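You operate a simulated robot arm through the tools that you are given. There is no shell and no other tool.

Carry out the task below with a simulated robot arm. There is one attempt and no reset: what you move stays moved.

JOB
Trace the drawing with the pink pen on the bright light box, then switch it off.
Fine: dial to bright first; park the pen, stand the gold weight beside the silver one. Set down upright: pink pen.

The check looks at the end state, three seconds after you hand in, the way a careful person would. Anything else that was tipped, shoved, dropped, spilled or broken makes it a failure.

ROBOT AND FRAMES
A 6-joint arm with a two-finger gripper, fixed in place. Base frame: the origin is at the foot of the arm, x ahead of it, y to its left, z up. Units: m, rad, N and s.
Its first joint turns from -2.897 to 2.897 rad. Payload 2.45 kg.
Tool frame: the origin (TCP) lies between the finger pads and is the grasp point; the fingertips stand 0.02 m ahead of it; z points along the fingers, y is the line along which they close. Largest opening 0.14 m; the body of the gripper starts 0.168 m behind the TCP.
Orientation is told as [roll, pitch, yaw] about the base's x, y, z axes, in that order, counted from this pose: with the fingers straight down and closing along the base's y, the tool's x points along the base's -x, its y along +y and its z along -z.

CONTROLS
- The arm moves only by the tool drive_tool. Its argument "plan" is a list of rows, each an object (a shift or turn left out is 0, a gripper value left out holds the last) with "claw": the opening, from 0 (shut) to 1 (fully open); "xyz": the shift along the base's x, y, z in m, a list of three; "rot": the turn, a rotation vector about the base's x, y, z in rad, a list of three. In form: [{"claw": claw, "xyz": [x, y, z], "rot": [wx, wy, wz]}, ...]. A call has 1 to 20 rows; each row is the pose to reach, as a shift and turn from the pose commanded when the call began. A row lasts 0.2 s, in which the tool goes at most 0.05 m and 0.15 rad; a call with a longer step from one row to the next is refused whole, and so is a gripper value outside its range. A pose out of reach is approached as far as the arm can. The call stops where the force on the tool passes 90 N (or 10 N more than at its start, if that is more) or the arm is blocked; 0.2 s more then pass. Each finger travels about 0.045 m/s and halts on what it meets, pressing with about 35 N; the grip force reading is that of the motor and also rises with nothing between the fingers. The clock runs only during rows and for 0.2 s after the last one: add rows that repeat a pose to give the fingers time. The reply holds the time, the measured pose of the TCP, the force on the tool along the base axes, the opening and the grip force, in the units named above and with some noise, with the torque about the TCP (base axes, N m) and any sound that the robot's microphone picked up.
- Cameras (640 x 400 px; columns grow to the right, rows downward): "scene" is fixed at [0.3998, 0.4993, 1.5576]; the picture's right is [-0.53, -0.85, 0.00], its down [-0.70, 0.43, -0.57] and it looks along [0.49, -0.30, -0.82] (base axes); focal length 356 px, centre (320, 200). "wrist" rides on the gripper at [0.078, 0.011, -0.209] in the tool frame; the picture's right is [-0.14, 0.99, 0.00], its down [-0.92, -0.13, -0.37] and it looks along [-0.36, -0.05, 0.93] (tool axes); focal length 280 px, centre (320, 200). There is no depth. A picture from a camera that has moved, and an enlarged one, comes with that camera's place and axes in the base frame and with its lens.
- snapshot(camera): a new picture of that camera. The clock stands still meanwhile.
- enlarge(camera, box): a new picture of the part [left, top, right, bottom] of that camera's present view, enlarged. The clock stands still meanwhile.
- close_job(): hands the job in; it is judged then, once.

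Places have to be worked out from the pictures, the camera data and where the tool is seen. Open the gripper and draw the arm clear of the work before you hand the job in, unless the task says otherwise.

The tools are called by a JSON object that holds its "method" and its "body". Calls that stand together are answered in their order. drive_tool: Moves the arm, as the interface text tells. Its arguments: {"type":"object","properties":{"plan":{"type":"array"}},"required":["plan"]} The other tools are called the same way: snapshot (camera) takes a picture; enlarge (camera, box) takes an enlarged picture of a part of a camera's view; close_job () hands the job in.

At the start:

```text
t: 0.0
position: [0.8124, 0.1002, 1.1069]
tcp_rot: [0.0, -0.002, -0.001]
force: [0.1, -0.4, 0.6]
ft_torque: [0.01, 0.0, 0.02]
finger_gap: 0.14
grip_force: 0.1
```

scene: 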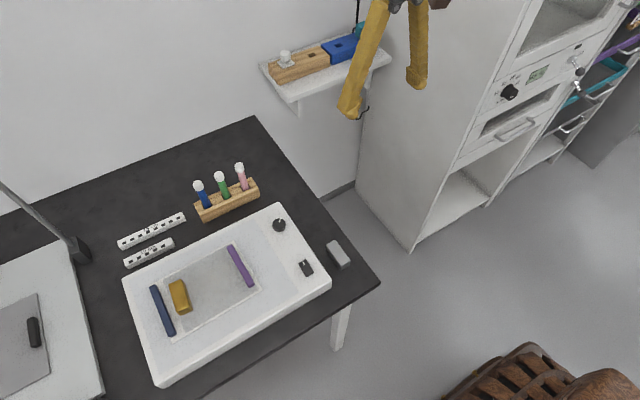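
wrist: 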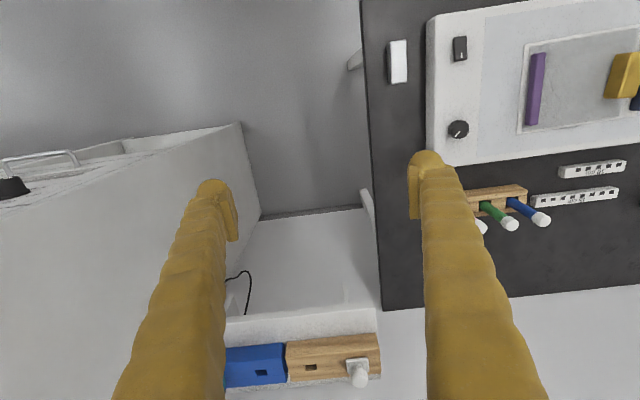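

I'll begin by looking closer at the light box, pens and weights before moving anything.

{"method": "enlarge", "body": {"camera": "scene", "box": [110, 150, 270, 250]}}

{"method": "enlarge", "body": {"camera": "scene", "box": [230, 190, 390, 290]}}

{"method": "enlarge", "body": {"camera": "scene", "box": [120, 230, 312, 350]}}

{"method": "enlarge", "body": {"camera": "wrist", "box": [380, 0, 640, 162]}}

```text
4.00 times, centred on (190, 200) of scene
camera zoom: at [0.3998, 0.4993, 1.5576], right [-0.53, -0.85, 0.0], down [-0.7, 0.43, -0.57], along [0.49, -0.3, -0.82], focal length 1424 px, centre (840, 200)
```

zoom: 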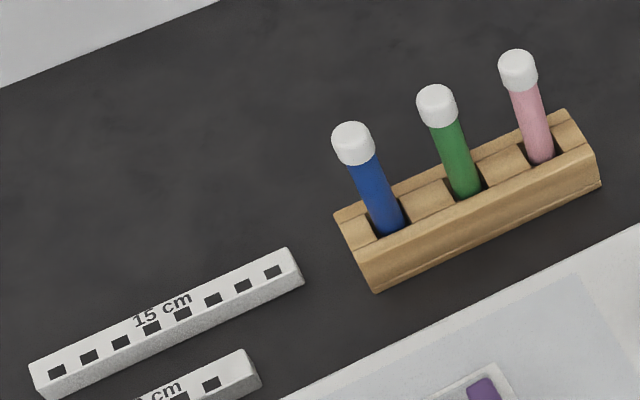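

```text
4.00 times, centred on (310, 240) of scene
camera zoom: at [0.3998, 0.4993, 1.5576], right [-0.53, -0.85, 0.0], down [-0.7, 0.43, -0.57], along [0.49, -0.3, -0.82], focal length 1424 px, centre (360, 40)
```

zoom: 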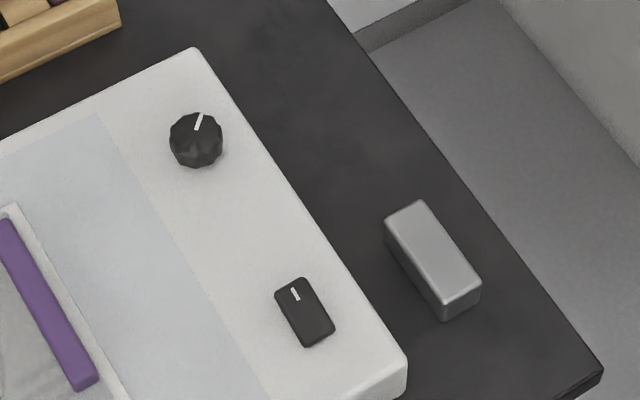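

```text
3.33 times, centred on (216, 290) of scene
camera zoom: at [0.3998, 0.4993, 1.5576], right [-0.53, -0.85, 0.0], down [-0.7, 0.43, -0.57], along [0.49, -0.3, -0.82], focal length 1187 px, centre (667, -100)
```

zoom: 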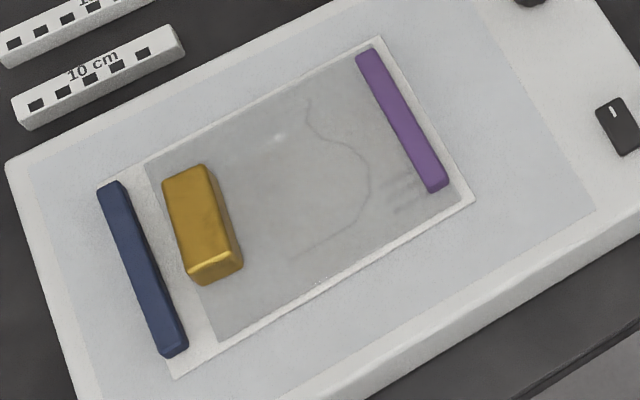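

```text
2.46 times, centred on (510, 81) of wrist
camera zoom: at [0.7331, 0.1107, 1.3171], right [0.14, 0.99, 0.0], down [0.92, -0.13, 0.37], along [0.37, -0.05, -0.93], focal length 690 px, centre (-148, 493)
```

zoom: 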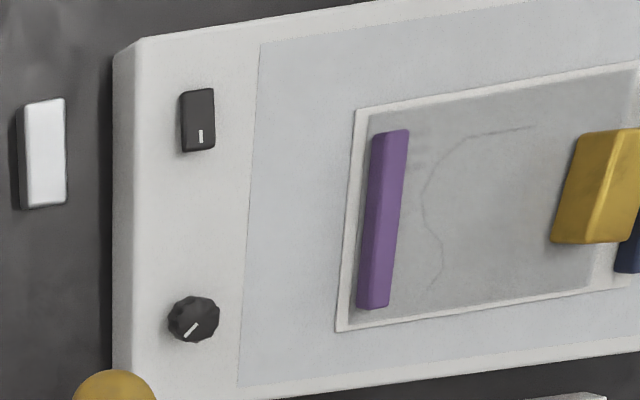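

The dial triangulates to about (0.84, 0.35, 0.80) and the pen rack to about (1.0, 0.42), which is close to the reach limit. I'll move the wrist camera over the light box, staying high, for a better view.

{"method": "drive_tool", "body": {"plan": [{"xyz": [-0.02, 0.04, 0]}, {"xyz": [-0.04, 0.08, 0]}, {"xyz": [-0.06, 0.12, 0]}, {"xyz": [-0.08, 0.16, 0]}, {"xyz": [-0.1, 0.2, 0]}, {"xyz": [-0.12, 0.24, 0]}, {"xyz": [-0.14, 0.28, 0]}, {"xyz": [-0.16, 0.32, 0]}, {"xyz": [-0.18, 0.36, 0]}, {"xyz": [-0.2, 0.38, 0]}, {"xyz": [-0.2, 0.38, 0]}]}}

{"method": "snapshot", "body": {"camera": "wrist"}}

{"method": "snapshot", "body": {"camera": "scene"}}

```text
t: 2.4
position: [0.612, 0.4812, 1.1082]
tcp_rot: [0.001, -0.002, 0.0]
force: [-0.6, -0.1, 0.5]
ft_torque: [0.0, 0.01, -0.03]
finger_gap: 0.1401
grip_force: 0.0
```

```text
taken
camera wrist: at [0.5332, 0.4913, 1.3169], right [0.14, 0.99, 0.0], down [0.92, -0.13, 0.37], along [0.37, -0.05, -0.93], focal length 280 px, centre (320, 200)
```

wrist: 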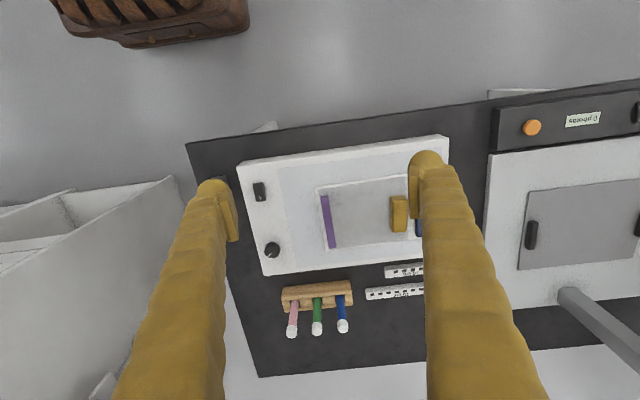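

```text
taken
```

scene: 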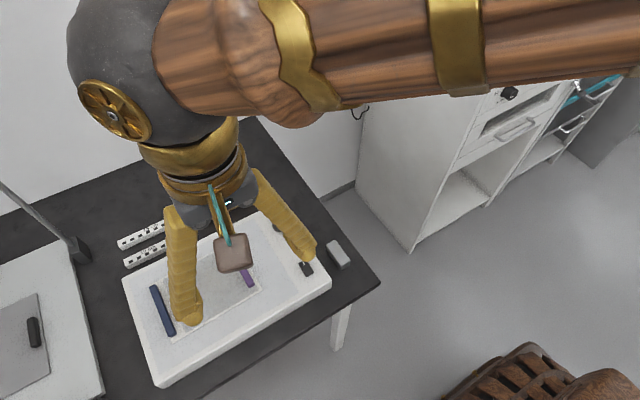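

The wrist camera now sees the whole box. I'll enlarge parts of this view to measure them.

{"method": "enlarge", "body": {"camera": "wrist", "box": [180, 120, 436, 280]}}

{"method": "enlarge", "body": {"camera": "wrist", "box": [240, 250, 400, 350]}}

{"method": "enlarge", "body": {"camera": "wrist", "box": [480, 70, 640, 170]}}

```text
2.50 times, centred on (308, 200) of wrist
camera zoom: at [0.5332, 0.4913, 1.3169], right [0.14, 0.99, 0.0], down [0.92, -0.13, 0.37], along [0.37, -0.05, -0.93], focal length 701 px, centre (350, 200)
```

zoom: 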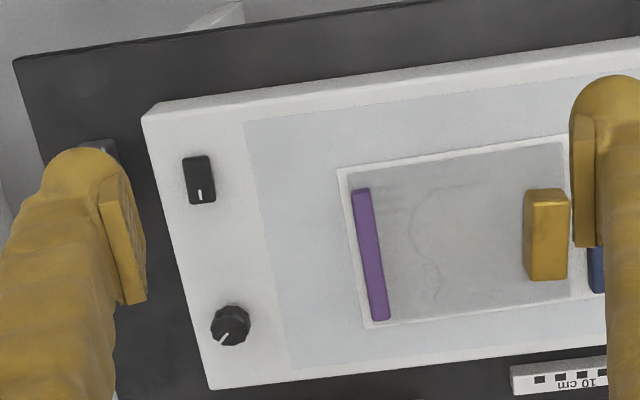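

```text
4.00 times, centred on (320, 300) of wrist
camera zoom: at [0.5332, 0.4913, 1.3169], right [0.14, 0.99, 0.0], down [0.92, -0.13, 0.37], along [0.37, -0.05, -0.93], focal length 1122 px, centre (320, -200)
```

zoom: 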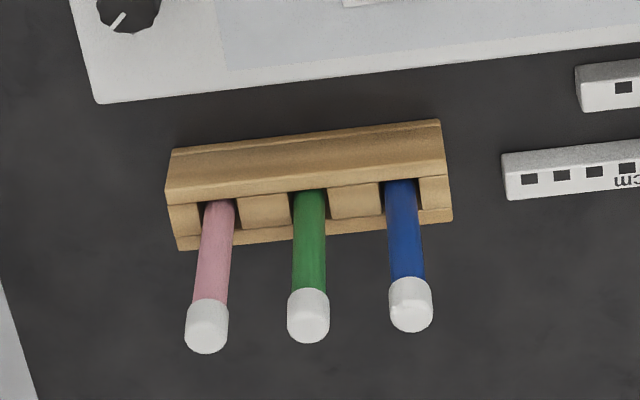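

```text
4.00 times, centred on (560, 120) of wrist
camera zoom: at [0.5332, 0.4913, 1.3169], right [0.14, 0.99, 0.0], down [0.92, -0.13, 0.37], along [0.37, -0.05, -0.93], focal length 1122 px, centre (-640, 520)
```

zoom: 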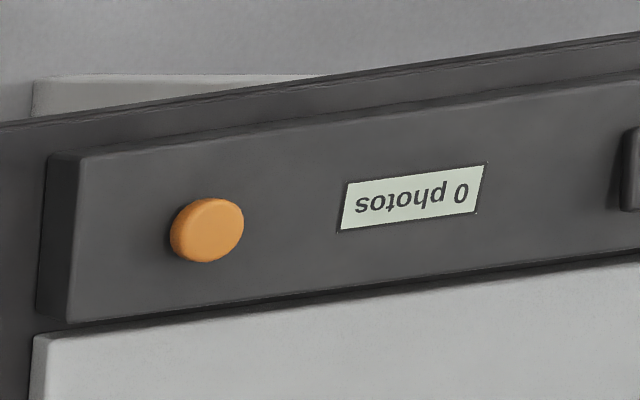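

From the two wrist views: switch at about (0.703, 0.347, 0.80), dial at about (0.834, 0.347, 0.80), table at z≈0.735, and the box is roughly aligned with the base axes. I'll go lower for a close-up of the controls.

{"method": "drive_tool", "body": {"plan": [{"xyz": [0.025, -0.022, -0.026]}, {"xyz": [0.05, -0.045, -0.052]}, {"xyz": [0.075, -0.067, -0.078]}, {"xyz": [0.1, -0.09, -0.104]}, {"xyz": [0.125, -0.112, -0.13]}, {"xyz": [0.148, -0.134, -0.158]}, {"xyz": [0.148, -0.134, -0.158]}]}}

{"method": "snapshot", "body": {"camera": "wrist"}}

{"method": "enlarge", "body": {"camera": "wrist", "box": [240, 100, 400, 200]}}

{"method": "enlarge", "body": {"camera": "wrist", "box": [240, 200, 400, 300]}}

```text
t: 4.0
position: [0.7609, 0.347, 0.9503]
tcp_rot: [-0.001, -0.002, 0.0]
force: [-0.4, 0.2, -0.1]
ft_torque: [0.0, 0.01, -0.01]
finger_gap: 0.1401
grip_force: 0.0
```

```text
taken
camera wrist: at [0.6822, 0.3572, 1.1591], right [0.14, 0.99, 0.0], down [0.92, -0.13, 0.37], along [0.37, -0.05, -0.93], focal length 280 px, centre (320, 200)
```

wrist: 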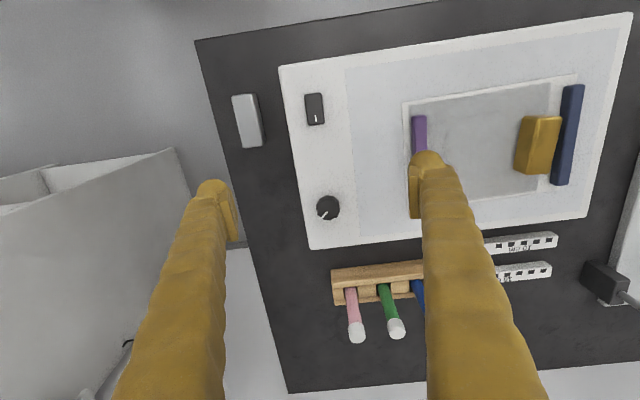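

```text
4.00 times, centred on (320, 150) of wrist
camera zoom: at [0.6822, 0.3572, 1.1591], right [0.14, 0.99, 0.0], down [0.92, -0.13, 0.37], along [0.37, -0.05, -0.93], focal length 1122 px, centre (320, 400)
```

zoom: 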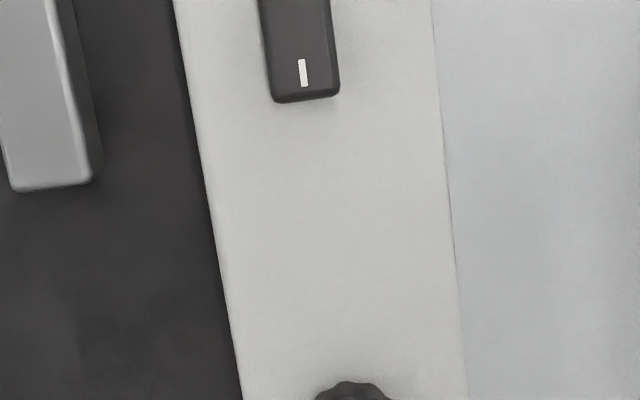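

```text
4.00 times, centred on (320, 250) of wrist
camera zoom: at [0.6822, 0.3572, 1.1591], right [0.14, 0.99, 0.0], down [0.92, -0.13, 0.37], along [0.37, -0.05, -0.93], focal length 1122 px, centre (320, 0)
```

zoom: 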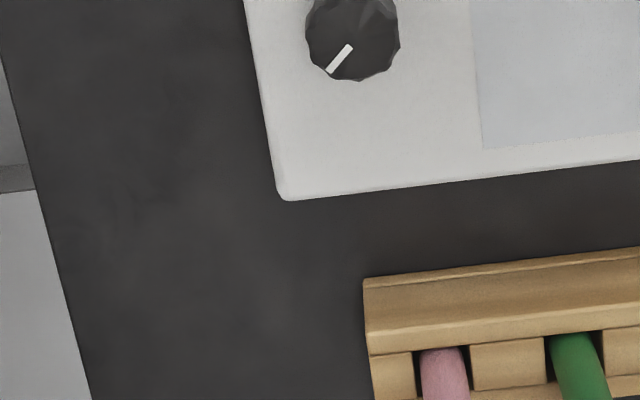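

I'll get a tight close-up of the switch, the silver weight and the dial's shape from here.

{"method": "enlarge", "body": {"camera": "wrist", "box": [220, 75, 348, 155]}}

{"method": "enlarge", "body": {"camera": "wrist", "box": [400, 60, 592, 180]}}

{"method": "enlarge", "body": {"camera": "wrist", "box": [290, 240, 450, 340]}}

{"method": "snapshot", "body": {"camera": "scene"}}

```text
5.00 times, centred on (284, 115) of wrist
camera zoom: at [0.6822, 0.3572, 1.1591], right [0.14, 0.99, 0.0], down [0.92, -0.13, 0.37], along [0.37, -0.05, -0.93], focal length 1402 px, centre (500, 625)
```

zoom: 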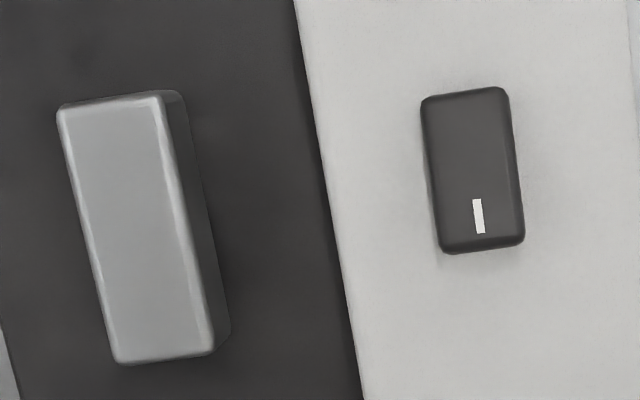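

```text
3.33 times, centred on (496, 120) of wrist
camera zoom: at [0.6822, 0.3572, 1.1591], right [0.14, 0.99, 0.0], down [0.92, -0.13, 0.37], along [0.37, -0.05, -0.93], focal length 935 px, centre (-267, 467)
```

zoom: 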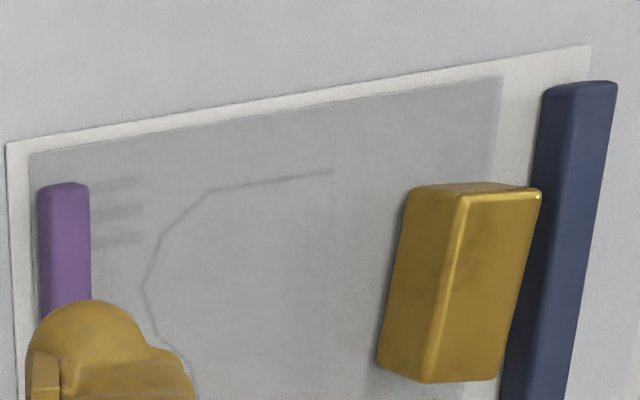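

```text
4.00 times, centred on (370, 290) of wrist
camera zoom: at [0.6822, 0.3572, 1.1591], right [0.14, 0.99, 0.0], down [0.92, -0.13, 0.37], along [0.37, -0.05, -0.93], focal length 1122 px, centre (120, -160)
```

zoom: 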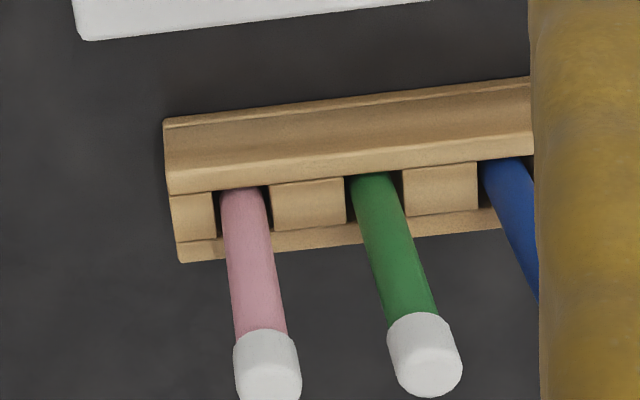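

```text
taken
```

scene: 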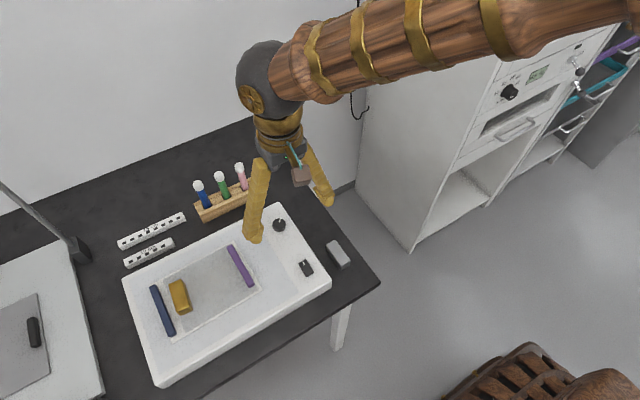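

The rocker spans x≈0.685–0.722 at y≈0.347, with its white mark on the dial-side end. I'll close the fingers, tilt slightly so one fingertip edge does the pressing, and hover just above the marked end.

{"method": "drive_tool", "body": {"plan": [{"claw": 0, "xyz": [-0.005, 0, -0.015], "rot": [0, -0.1, 0]}, {"claw": 0, "xyz": [-0.012, 0, -0.03], "rot": [0, -0.2, 0]}, {"claw": 0, "xyz": [-0.02, 0, -0.05], "rot": [0, -0.3, 0]}, {"claw": 0, "xyz": [-0.033, 0, -0.07], "rot": [0, -0.3, 0]}, {"claw": 0, "xyz": [-0.033, 0, -0.08], "rot": [0, -0.3, 0]}, {"claw": 0, "xyz": [-0.033, 0, -0.09], "rot": [0, -0.3, 0]}, {"claw": 0, "xyz": [-0.033, 0, -0.1], "rot": [0, -0.3, 0]}, {"claw": 0, "xyz": [-0.033, 0, -0.11], "rot": [0, -0.3, 0]}, {"claw": 0, "xyz": [-0.033, 0, -0.11], "rot": [0, -0.3, 0]}]}}

{"method": "snapshot", "body": {"camera": "wrist"}}

{"method": "enlarge", "body": {"camera": "scene", "box": [230, 190, 390, 290]}}

```text
t: 6.0
position: [0.726, 0.3453, 0.8405]
tcp_rot: [0.0, -0.304, -0.001]
force: [-0.8, -0.6, -0.5]
ft_torque: [0.01, 0.02, -0.01]
finger_gap: 0.0
grip_force: 29.3
```

```text
taken
camera wrist: at [0.5902, 0.356, 1.0168], right [0.13, 0.99, 0.04], down [0.77, -0.13, 0.63], along [0.62, -0.05, -0.78], focal length 280 px, centre (320, 200)
```

wrist: 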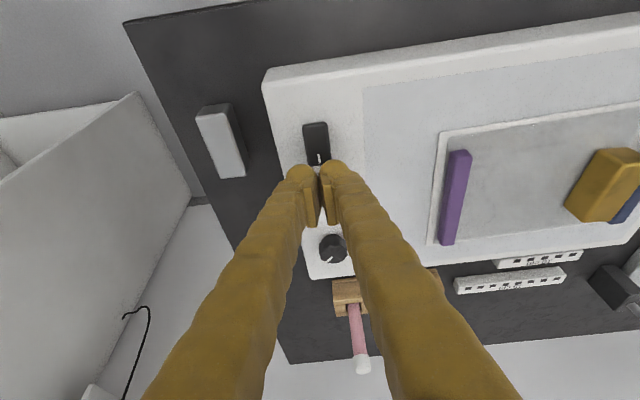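

```text
4.00 times, centred on (310, 240) of scene
camera zoom: at [0.3998, 0.4993, 1.5576], right [-0.53, -0.85, 0.0], down [-0.7, 0.43, -0.57], along [0.49, -0.3, -0.82], focal length 1424 px, centre (360, 40)
```

zoom: 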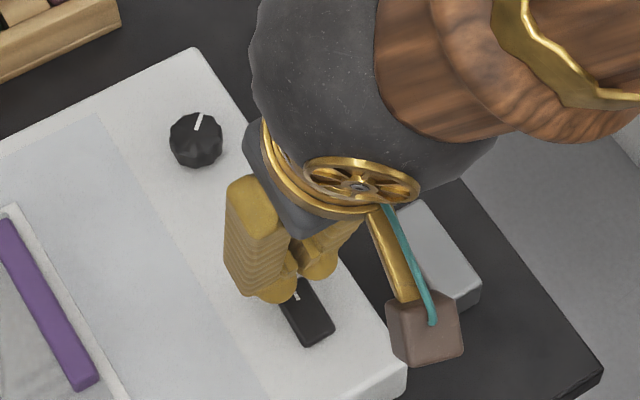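

The fingertips sit just over the marked end. I'll descend in small steps until I feel contact.

{"method": "drive_tool", "body": {"plan": [{"xyz": [0, 0.001, -0.006]}, {"xyz": [0, 0.001, -0.012]}, {"xyz": [0, 0.001, -0.015]}, {"xyz": [0, 0.001, -0.018]}, {"xyz": [0, 0.001, -0.018]}]}}

{"method": "enlarge", "body": {"camera": "wrist", "box": [256, 100, 416, 200]}}

```text
t: 7.2
position: [0.7281, 0.3477, 0.8221]
tcp_rot: [0.0, -0.304, 0.002]
force: [0.2, -0.2, -0.8]
ft_torque: [0.03, 0.0, 0.01]
finger_gap: 0.0
grip_force: 29.3
heard: click
```

```text
4.00 times, centred on (336, 150) of wrist
camera zoom: at [0.5901, 0.3576, 0.9984], right [0.13, 0.99, 0.04], down [0.77, -0.13, 0.63], along [0.62, -0.05, -0.78], focal length 1122 px, centre (256, 400)
```

zoom: 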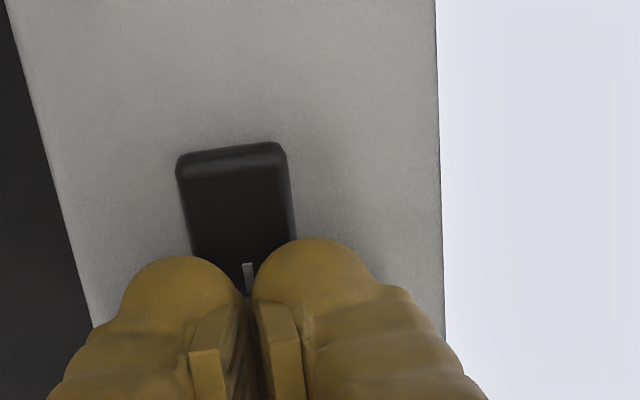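

I heard a click and the panel lit up. I'll back straight off and check.

{"method": "drive_tool", "body": {"plan": [{"xyz": [0, 0, 0.02]}, {"xyz": [0, 0, 0.06]}, {"xyz": [0, 0, 0.1], "rot": [0, 0.1, 0]}, {"xyz": [-0.02, 0.02, 0.13], "rot": [0, 0.2, 0]}, {"xyz": [-0.04, 0.06, 0.15], "rot": [0, 0.304, 0]}, {"xyz": [-0.07, 0.1, 0.16], "rot": [0, 0.304, 0]}, {"xyz": [-0.08, 0.14, 0.16], "rot": [0, 0.304, 0]}, {"xyz": [-0.08, 0.14, 0.16], "rot": [0, 0.304, 0]}]}}

{"method": "snapshot", "body": {"camera": "wrist"}}

{"method": "snapshot", "body": {"camera": "scene"}}

```text
refused: row 6 steps farther than a row can; nothing moved
```

```text
taken
camera wrist: at [0.5901, 0.3576, 0.9984], right [0.13, 0.99, 0.04], down [0.77, -0.13, 0.63], along [0.62, -0.05, -0.78], focal length 280 px, centre (320, 200)
```

wrist: 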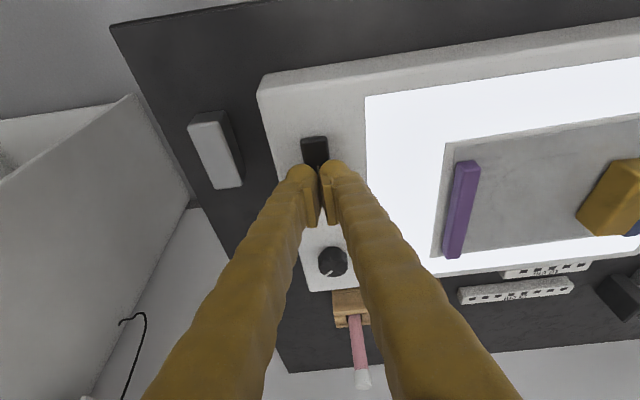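

```text
taken
```

scene: 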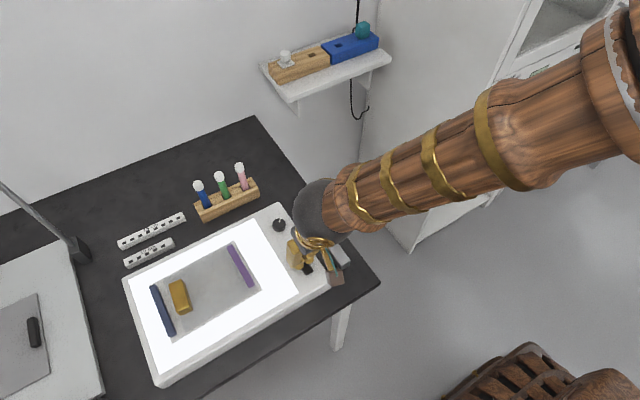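

The panel is on. That move was refused because one step was too long, so I'll first look at the drawing from the unobstructed scene camera.

{"method": "enlarge", "body": {"camera": "scene", "box": [140, 235, 268, 315]}}

{"method": "enlarge", "body": {"camera": "scene", "box": [140, 265, 204, 305]}}

{"method": "enlarge", "body": {"camera": "scene", "box": [200, 240, 264, 280]}}

```text
5.00 times, centred on (204, 275) of scene
camera zoom: at [0.3998, 0.4993, 1.5576], right [-0.53, -0.85, 0.0], down [-0.7, 0.43, -0.57], along [0.49, -0.3, -0.82], focal length 1780 px, centre (900, -175)
```

zoom: 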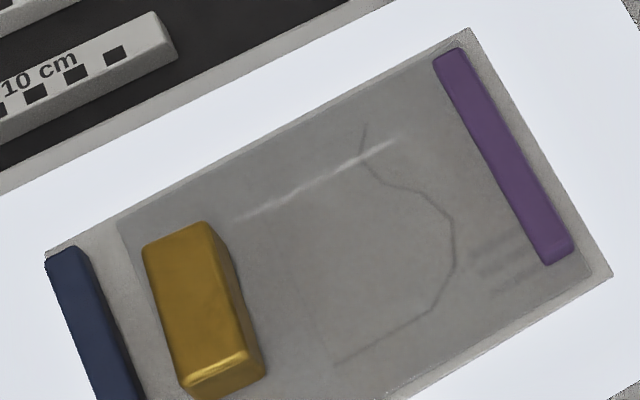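

```text
10.00 times, centred on (172, 285) of scene
camera zoom: at [0.3998, 0.4993, 1.5576], right [-0.53, -0.85, 0.0], down [-0.7, 0.43, -0.57], along [0.49, -0.3, -0.82], focal length 3560 px, centre (1800, -650)
```

zoom: 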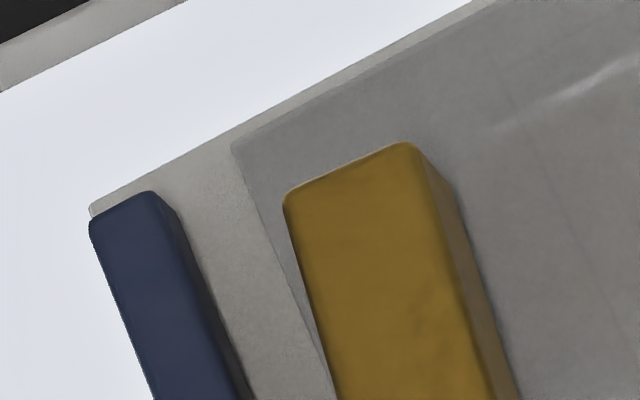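

```text
10.00 times, centred on (232, 260) of scene
camera zoom: at [0.3998, 0.4993, 1.5576], right [-0.53, -0.85, 0.0], down [-0.7, 0.43, -0.57], along [0.49, -0.3, -0.82], focal length 3560 px, centre (1200, -400)
```

zoom: 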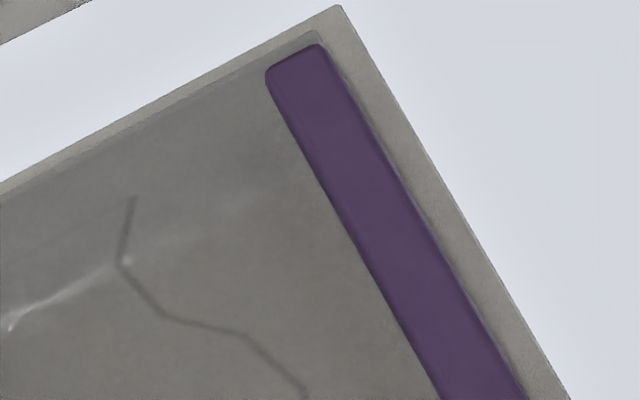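

The traced line shows through as a faint polyline. Next I'll rise, straighten the tool and hover over the dial with the fingers partly open.

{"method": "drive_tool", "body": {"plan": [{"xyz": [0, 0, 0.02]}, {"xyz": [0, 0, 0.05], "rot": [0, 0.1, 0], "claw": 0.43}, {"xyz": [0.03, 0, 0.06], "rot": [0, 0.2, 0], "claw": 0.43}, {"xyz": [0.06, 0, 0.06], "rot": [0, 0.304, 0], "claw": 0.43}, {"xyz": [0.09, -0.001, 0.06], "rot": [0, 0.304, 0], "claw": 0.43}, {"xyz": [0.109, -0.001, 0.06], "rot": [0, 0.304, 0], "claw": 0.43}, {"xyz": [0.109, -0.001, 0.05], "rot": [0, 0.304, 0], "claw": 0.43}, {"xyz": [0.109, -0.001, 0.05], "rot": [0, 0.304, 0], "claw": 0.43}]}}

{"method": "snapshot", "body": {"camera": "wrist"}}

{"method": "enlarge", "body": {"camera": "scene", "box": [230, 170, 390, 270]}}

```text
t: 9.0
position: [0.8373, 0.3463, 0.8716]
tcp_rot: [-0.001, 0.004, -0.001]
force: [0.6, -0.7, 0.1]
ft_torque: [0.0, -0.01, 0.02]
finger_gap: 0.0604
grip_force: 0.1
```

```text
taken
camera wrist: at [0.7588, 0.3565, 1.0818], right [0.14, 0.99, 0.0], down [0.92, -0.13, 0.37], along [0.36, -0.05, -0.93], focal length 280 px, centre (320, 200)
```

wrist: 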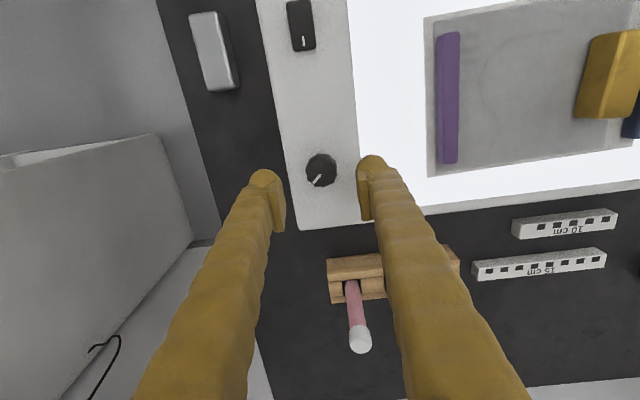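

```text
4.00 times, centred on (310, 220) of scene
camera zoom: at [0.3998, 0.4993, 1.5576], right [-0.53, -0.85, 0.0], down [-0.7, 0.43, -0.57], along [0.49, -0.3, -0.82], focal length 1424 px, centre (360, 120)
```

zoom: 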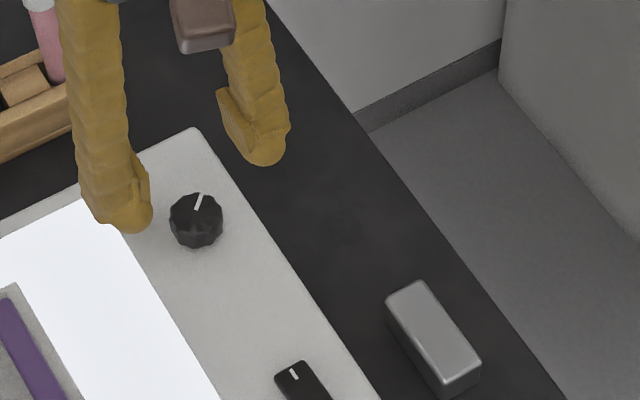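

The dial sits between the fingers at about (0.836, 0.347). I'll lower around it, grip it and check the readings.

{"method": "drive_tool", "body": {"plan": [{"xyz": [-0.001, 0, -0.02]}, {"xyz": [-0.001, 0, -0.04]}, {"xyz": [-0.001, 0, -0.05]}, {"xyz": [-0.001, 0, -0.056]}, {"xyz": [-0.001, 0, -0.059]}, {"xyz": [-0.001, 0, -0.059]}]}}

{"method": "drive_tool", "body": {"plan": [{"claw": 0.15}, {"claw": 0.15}, {"claw": 0.15}, {"claw": 0.15}, {"claw": 0.15}]}}

{"method": "enlarge", "body": {"camera": "wrist", "box": [240, 120, 400, 220]}}

```text
t: 10.4
position: [0.8348, 0.3468, 0.8139]
tcp_rot: [0.001, 0.004, 0.0]
force: [-0.1, -0.2, -0.5]
ft_torque: [0.02, 0.02, 0.0]
finger_gap: 0.0603
grip_force: 0.1
```

```text
t: 11.6
position: [0.8347, 0.3462, 0.8141]
tcp_rot: [0.0, 0.003, 0.001]
force: [-2.1, 19.1, -2.9]
ft_torque: [0.16, 0.01, 0.01]
finger_gap: 0.0337
grip_force: 9.9
```

```text
4.00 times, centred on (320, 170) of wrist
camera zoom: at [0.7569, 0.357, 1.0227], right [0.14, 0.99, 0.0], down [0.92, -0.13, 0.37], along [0.36, -0.05, -0.93], focal length 1122 px, centre (320, 320)
```

zoom: 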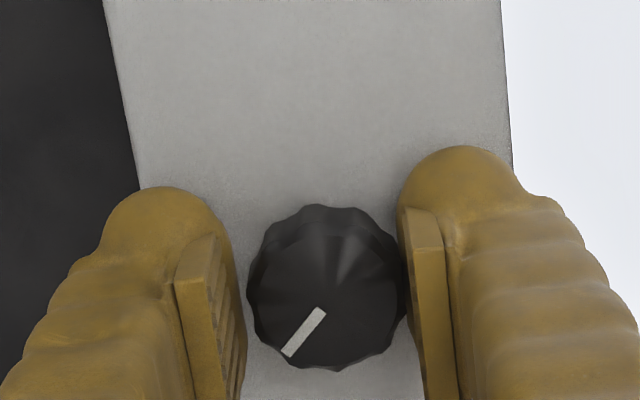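

The left finger hasn't quite touched: the dial is about 1 mm toward +y. I'll recentre, squeeze a bit more and turn clockwise a little to see which way brightness goes.

{"method": "drive_tool", "body": {"plan": [{"xyz": [0.001, 0.0012, 0], "claw": 0.25}, {"xyz": [0.001, 0.0012, 0], "claw": 0.25}, {"xyz": [0.001, 0.0012, 0], "claw": 0.08}, {"xyz": [0.001, 0.0012, 0], "claw": 0.08}, {"xyz": [0.001, 0.0012, 0], "claw": 0.08}]}}

{"method": "drive_tool", "body": {"plan": [{"rot": [0, 0, -0.1]}, {"rot": [0, 0, -0.2]}, {"rot": [0, 0, -0.3]}, {"rot": [0, 0, -0.4]}, {"rot": [0, 0, -0.4]}]}}

{"method": "snapshot", "body": {"camera": "wrist"}}

{"method": "snapshot", "body": {"camera": "scene"}}

```text
t: 12.8
position: [0.8365, 0.3481, 0.8141]
tcp_rot: [0.001, 0.004, 0.0]
force: [0.2, 13.8, -4.1]
ft_torque: [0.14, 0.02, 0.0]
finger_gap: 0.0306
grip_force: 44.9
```

```text
t: 14.0
position: [0.8368, 0.3485, 0.8135]
tcp_rot: [0.0, 0.003, -0.402]
force: [-6.6, 15.8, -5.0]
ft_torque: [0.16, 0.08, -0.04]
finger_gap: 0.0306
grip_force: 45.0
```

```text
taken
camera wrist: at [0.7683, 0.3877, 1.0225], right [0.51, 0.86, 0.0], down [0.8, -0.48, 0.37], along [0.31, -0.19, -0.93], focal length 280 px, centre (320, 200)
```

wrist: 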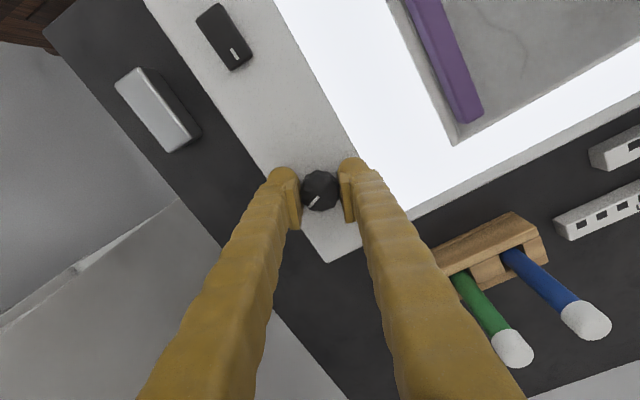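

```text
taken
```

scene: 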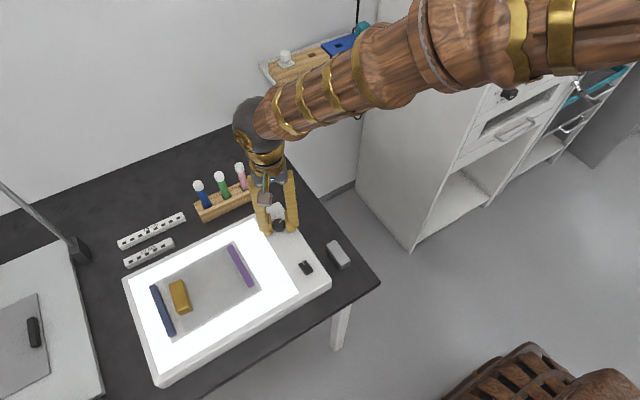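

The dial turned with the gripper. I'll compare the sheet's brightness with the earlier enlargement.

{"method": "enlarge", "body": {"camera": "scene", "box": [140, 235, 268, 315]}}

{"method": "enlarge", "body": {"camera": "wrist", "box": [272, 155, 368, 215]}}

```text
5.00 times, centred on (204, 275) of scene
camera zoom: at [0.3998, 0.4993, 1.5576], right [-0.53, -0.85, 0.0], down [-0.7, 0.43, -0.57], along [0.49, -0.3, -0.82], focal length 1780 px, centre (900, -175)
```

zoom: 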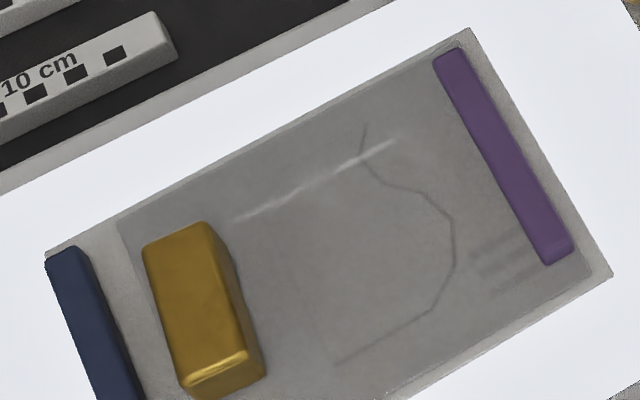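

```text
6.67 times, centred on (320, 185) of wrist
camera zoom: at [0.7683, 0.3877, 1.0225], right [0.51, 0.86, 0.0], down [0.8, -0.48, 0.37], along [0.31, -0.19, -0.93], focal length 1869 px, centre (320, 300)
```

zoom: 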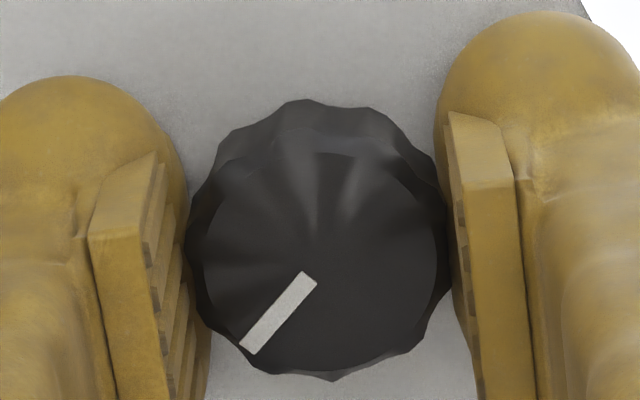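

Clockwise makes it brighter. I'll keep turning in steps and watch for a torque rise at the end stop.

{"method": "drive_tool", "body": {"plan": [{"xyz": [-0.0003, 0.0007, 0], "rot": [0, 0, -0.1]}, {"xyz": [-0.0003, 0.0007, 0], "rot": [0, 0, -0.2]}, {"xyz": [-0.0003, 0.0007, 0], "rot": [0, 0, -0.3]}, {"xyz": [-0.0003, 0.0007, 0], "rot": [0, 0, -0.4]}, {"xyz": [-0.0003, 0.0007, 0], "rot": [0, 0, -0.5]}, {"xyz": [-0.0003, 0.0007, 0], "rot": [0, 0, -0.6]}, {"xyz": [-0.0003, 0.0007, 0], "rot": [0, 0, -0.6]}]}}

{"method": "enlarge", "body": {"camera": "wrist", "box": [272, 155, 368, 215]}}

{"method": "enlarge", "body": {"camera": "scene", "box": [140, 235, 268, 315]}}

```text
t: 15.6
position: [0.8355, 0.3473, 0.8123]
tcp_rot: [-0.001, 0.002, -1.002]
force: [6.0, -13.7, -2.5]
ft_torque: [-0.2, -0.07, 0.01]
finger_gap: 0.0307
grip_force: 44.6
```

```text
6.67 times, centred on (320, 185) of wrist
camera zoom: at [0.8025, 0.4186, 1.0225], right [0.91, 0.42, 0.0], down [0.39, -0.85, 0.37], along [0.15, -0.33, -0.93], focal length 1869 px, centre (320, 300)
```

zoom: 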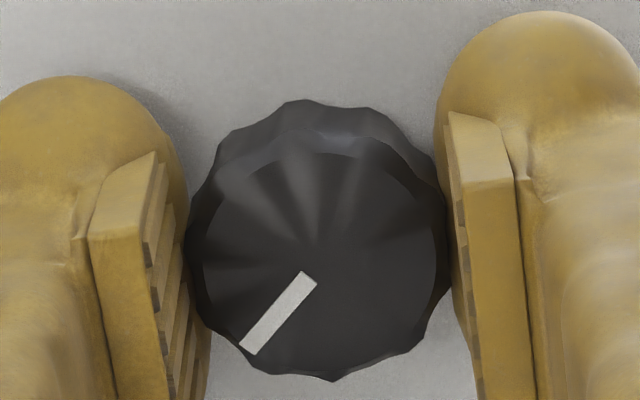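

```text
5.00 times, centred on (204, 275) of scene
camera zoom: at [0.3998, 0.4993, 1.5576], right [-0.53, -0.85, 0.0], down [-0.7, 0.43, -0.57], along [0.49, -0.3, -0.82], focal length 1780 px, centre (900, -175)
```

zoom: 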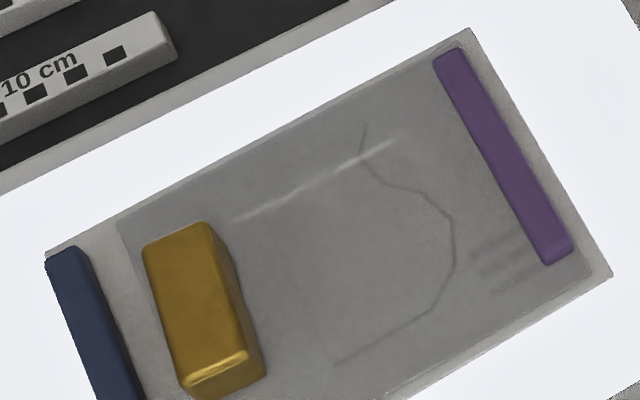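

Still turning freely with the mark following. I'll continue clockwise.

{"method": "drive_tool", "body": {"plan": [{"xyz": [0, -0.0006, 0.001], "rot": [0, 0, -0.1]}, {"xyz": [0, -0.0006, 0.001], "rot": [0, 0, -0.2]}, {"xyz": [0, -0.0006, 0.001], "rot": [0, 0, -0.3]}, {"xyz": [0, -0.0006, 0.001], "rot": [0, 0, -0.4]}, {"xyz": [0, -0.0006, 0.001], "rot": [0, 0, -0.5]}, {"xyz": [0, -0.0006, 0.001], "rot": [0, 0, -0.5]}]}}

{"method": "enlarge", "body": {"camera": "wrist", "box": [272, 155, 368, 215]}}

{"method": "enlarge", "body": {"camera": "scene", "box": [140, 235, 268, 315]}}

```text
t: 17.0
position: [0.8348, 0.348, 0.8136]
tcp_rot: [0.0, 0.002, -1.502]
force: [16.0, 2.8, -31.7]
ft_torque: [0.01, -0.12, 0.0]
finger_gap: 0.0307
grip_force: 44.8
```

```text
6.67 times, centred on (320, 185) of wrist
camera zoom: at [0.8406, 0.4256, 1.0227], right [1.0, -0.07, 0.0], down [-0.06, -0.93, 0.37], along [-0.03, -0.37, -0.93], focal length 1869 px, centre (320, 300)
```

zoom: 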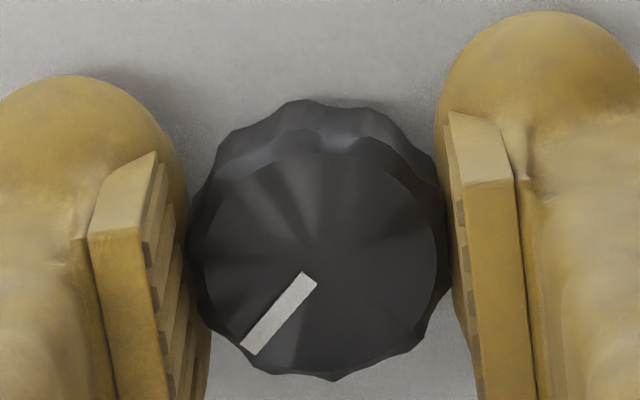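

```text
5.00 times, centred on (204, 275) of scene
camera zoom: at [0.3998, 0.4993, 1.5576], right [-0.53, -0.85, 0.0], down [-0.7, 0.43, -0.57], along [0.49, -0.3, -0.82], focal length 1780 px, centre (900, -175)
```

zoom: 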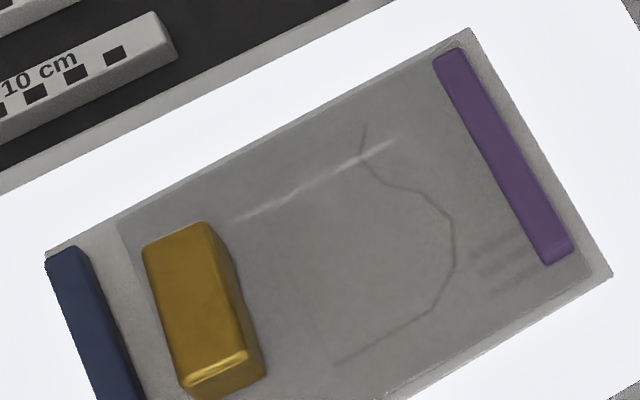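

The force along z is from my 1 mm lift on the knob, so I'll undo that. The mark is now near 4:20 as seen from the front, and I'll nudge on to find the stop.

{"method": "drive_tool", "body": {"plan": [{"xyz": [0, 0, -0.0012]}, {"xyz": [0.0006, 0, -0.0012], "rot": [0, 0, -0.08]}, {"xyz": [0.0006, 0, -0.0012], "rot": [0, 0, -0.16]}, {"xyz": [0.0006, 0, -0.0012], "rot": [0, 0, -0.2]}, {"xyz": [0.0006, 0, -0.0012], "rot": [0, 0, -0.2]}]}}

{"method": "enlarge", "body": {"camera": "wrist", "box": [272, 155, 368, 215]}}

{"method": "snapshot", "body": {"camera": "scene"}}

```text
t: 18.2
position: [0.8333, 0.3486, 0.8132]
tcp_rot: [0.002, 0.002, -1.701]
force: [-19.4, -0.8, 10.7]
ft_torque: [-0.12, 0.26, -0.01]
finger_gap: 0.0308
grip_force: 45.0
```

```text
6.67 times, centred on (320, 185) of wrist
camera zoom: at [0.856, 0.423, 1.0227], right [0.96, -0.26, 0.0], down [-0.25, -0.9, 0.37], along [-0.1, -0.35, -0.93], focal length 1869 px, centre (320, 300)
```

zoom: 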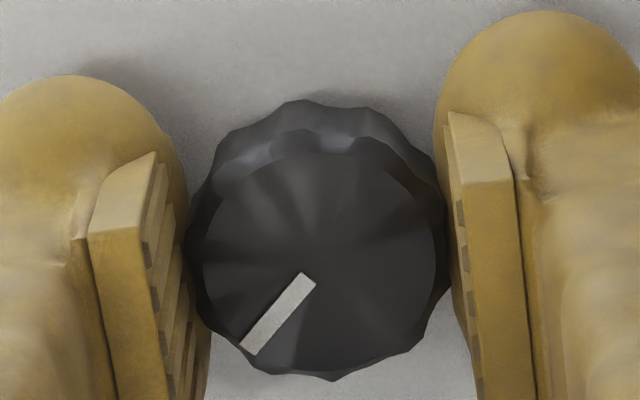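

```text
taken
```

scene: 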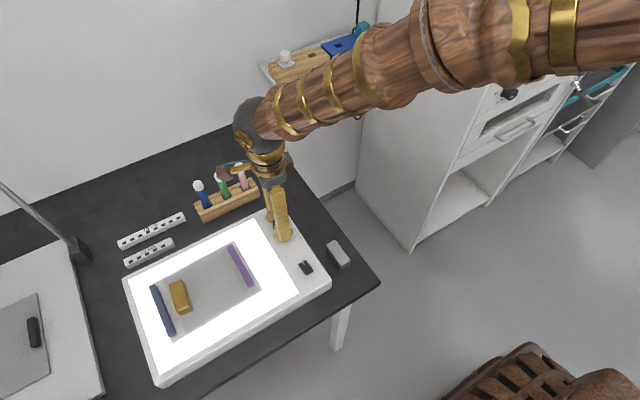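

No stop felt yet. I'll relieve the sideways load and turn further, watching the z torque.

{"method": "drive_tool", "body": {"plan": [{"xyz": [-0.001, 0, 0.0003]}, {"xyz": [-0.001, 0, 0.0003], "rot": [0, 0, -0.1]}, {"xyz": [-0.001, 0, 0.0003], "rot": [0, 0, -0.2]}, {"xyz": [-0.001, 0, 0.0003], "rot": [0, 0, -0.3]}, {"xyz": [-0.001, 0, 0.0003], "rot": [0, 0, -0.4]}, {"xyz": [-0.001, 0, 0.0003], "rot": [0, 0, -0.4]}]}}

{"method": "enlarge", "body": {"camera": "wrist", "box": [272, 155, 368, 215]}}

{"method": "enlarge", "body": {"camera": "scene", "box": [140, 235, 268, 315]}}

```text
t: 19.6
position: [0.8339, 0.3478, 0.8128]
tcp_rot: [0.001, 0.002, -2.101]
force: [0.0, 4.9, 0.9]
ft_torque: [0.12, -0.01, 0.0]
finger_gap: 0.0304
grip_force: 44.9
```

```text
6.67 times, centred on (320, 185) of wrist
camera zoom: at [0.8834, 0.409, 1.0227], right [0.79, -0.62, 0.0], down [-0.58, -0.73, 0.37], along [-0.23, -0.29, -0.93], focal length 1869 px, centre (320, 300)
```

zoom: 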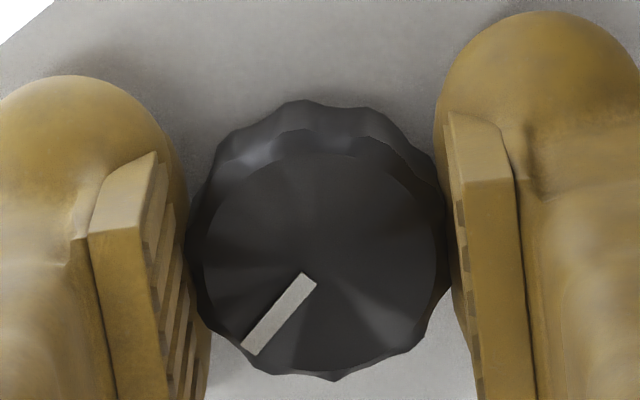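

```text
5.00 times, centred on (204, 275) of scene
camera zoom: at [0.3998, 0.4993, 1.5576], right [-0.53, -0.85, 0.0], down [-0.7, 0.43, -0.57], along [0.49, -0.3, -0.82], focal length 1780 px, centre (900, -175)
```

zoom: 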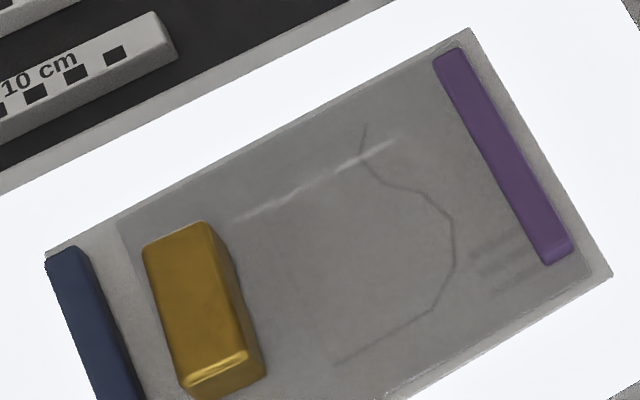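

Brightness keeps creeping up and there's no stop yet. I'll continue.

{"method": "drive_tool", "body": {"plan": [{"rot": [0, 0, -0.1]}, {"rot": [0, 0, -0.2]}, {"rot": [0, 0, -0.3]}, {"rot": [0, 0, -0.4]}, {"rot": [0, 0, -0.5]}, {"rot": [0, 0, -0.5]}]}}

{"method": "enlarge", "body": {"camera": "wrist", "box": [272, 155, 368, 215]}}

{"method": "enlarge", "body": {"camera": "scene", "box": [140, 235, 268, 315]}}

```text
t: 21.0
position: [0.8345, 0.3485, 0.8127]
tcp_rot: [-0.001, 0.002, -2.601]
force: [-0.7, -1.1, 3.8]
ft_torque: [0.01, -0.05, 0.59]
finger_gap: 0.0303
grip_force: 45.2
```

```text
6.67 times, centred on (320, 185) of wrist
camera zoom: at [0.9069, 0.3783, 1.0224], right [0.39, -0.92, 0.0], down [-0.86, -0.36, 0.37], along [-0.34, -0.14, -0.93], focal length 1869 px, centre (320, 300)
```

zoom: 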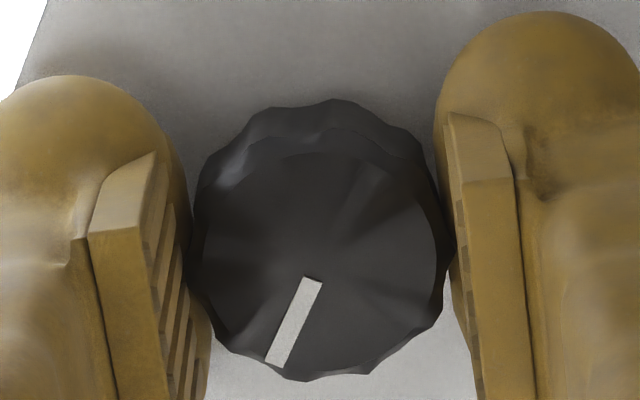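

```text
5.00 times, centred on (204, 275) of scene
camera zoom: at [0.3998, 0.4993, 1.5576], right [-0.53, -0.85, 0.0], down [-0.7, 0.43, -0.57], along [0.49, -0.3, -0.82], focal length 1780 px, centre (900, -175)
```

zoom: 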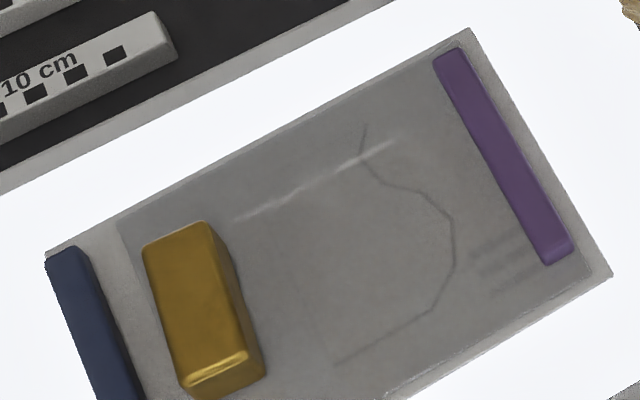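

Torque jumped to 0.59 N·m and the knob slipped in the grip, so it's at its bright end stop. I'll release, rise and unwind the wrist.

{"method": "drive_tool", "body": {"plan": [{"claw": 0.45}, {"claw": 0.45}, {"claw": 0.45}, {"claw": 0.45, "xyz": [0, 0, 0.03]}, {"claw": 0.45, "xyz": [0, 0, 0.07]}, {"claw": 0.45, "xyz": [0, 0, 0.11]}, {"claw": 0.45, "xyz": [0, 0, 0.14], "rot": [0, 0, 0.14]}, {"claw": 0.45, "xyz": [0, 0, 0.14], "rot": [0, 0, 0.28]}, {"claw": 0.45, "xyz": [0, 0, 0.14], "rot": [0, 0, 0.42]}, {"claw": 0.45, "xyz": [0, 0, 0.14], "rot": [0, 0, 0.56]}, {"claw": 0.45, "xyz": [0, 0, 0.14], "rot": [0, 0, 0.7]}, {"claw": 0.45, "xyz": [0, 0, 0.14], "rot": [0, 0, 0.84]}, {"claw": 0.45, "xyz": [0, 0, 0.14], "rot": [0, 0, 0.98]}, {"claw": 0.45, "xyz": [0, 0, 0.14], "rot": [0, 0, 1.12]}, {"claw": 0.45, "xyz": [0, 0, 0.14], "rot": [0, 0, 1.26]}, {"claw": 0.45, "xyz": [0, 0, 0.14], "rot": [0, 0, 1.4]}, {"claw": 0.45, "xyz": [0, 0, 0.14], "rot": [0, 0, 1.54]}, {"claw": 0.45, "xyz": [0, 0, 0.14], "rot": [0, 0, 1.68]}, {"claw": 0.45, "xyz": [0, 0, 0.14], "rot": [0, 0, 1.82]}, {"claw": 0.45, "xyz": [0, 0, 0.14], "rot": [0, 0, 1.96]}]}}

{"method": "drive_tool", "body": {"plan": [{"rot": [0, 0, 0.14]}, {"rot": [0, 0, 0.28]}, {"rot": [0, 0, 0.42]}, {"rot": [0, 0, 0.56]}, {"rot": [0, 0, 0.64]}, {"rot": [0, 0, 0.64]}]}}

{"method": "snapshot", "body": {"camera": "wrist"}}

{"method": "snapshot", "body": {"camera": "scene"}}

```text
t: 25.2
position: [0.835, 0.3486, 0.953]
tcp_rot: [0.001, 0.005, -0.64]
force: [-0.2, 0.5, 0.6]
ft_torque: [0.0, 0.02, -0.03]
finger_gap: 0.063
grip_force: 0.0
```

```text
t: 26.6
position: [0.8359, 0.3485, 0.9522]
tcp_rot: [-0.001, 0.004, 0.001]
force: [0.3, 0.4, -0.5]
ft_torque: [0.02, 0.01, -0.01]
finger_gap: 0.063
grip_force: 0.2
```

```text
taken
camera wrist: at [0.7572, 0.3583, 1.1621], right [0.14, 0.99, 0.0], down [0.92, -0.13, 0.37], along [0.36, -0.05, -0.93], focal length 280 px, centre (320, 200)
```

wrist: 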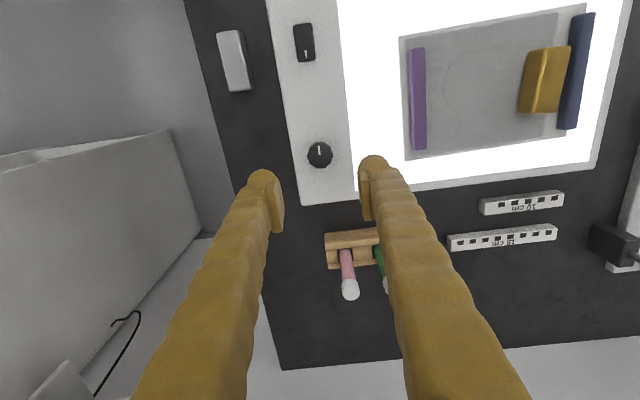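

```text
taken
```

scene: 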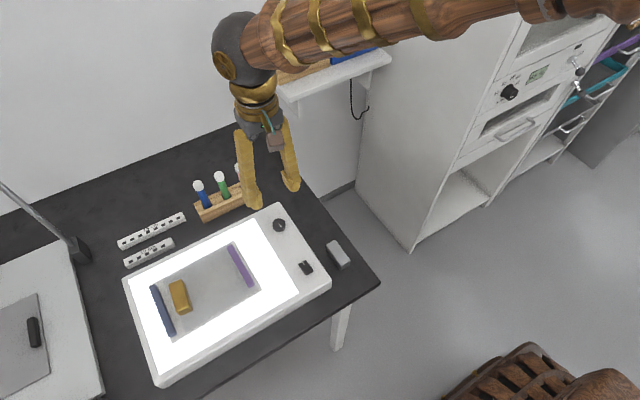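

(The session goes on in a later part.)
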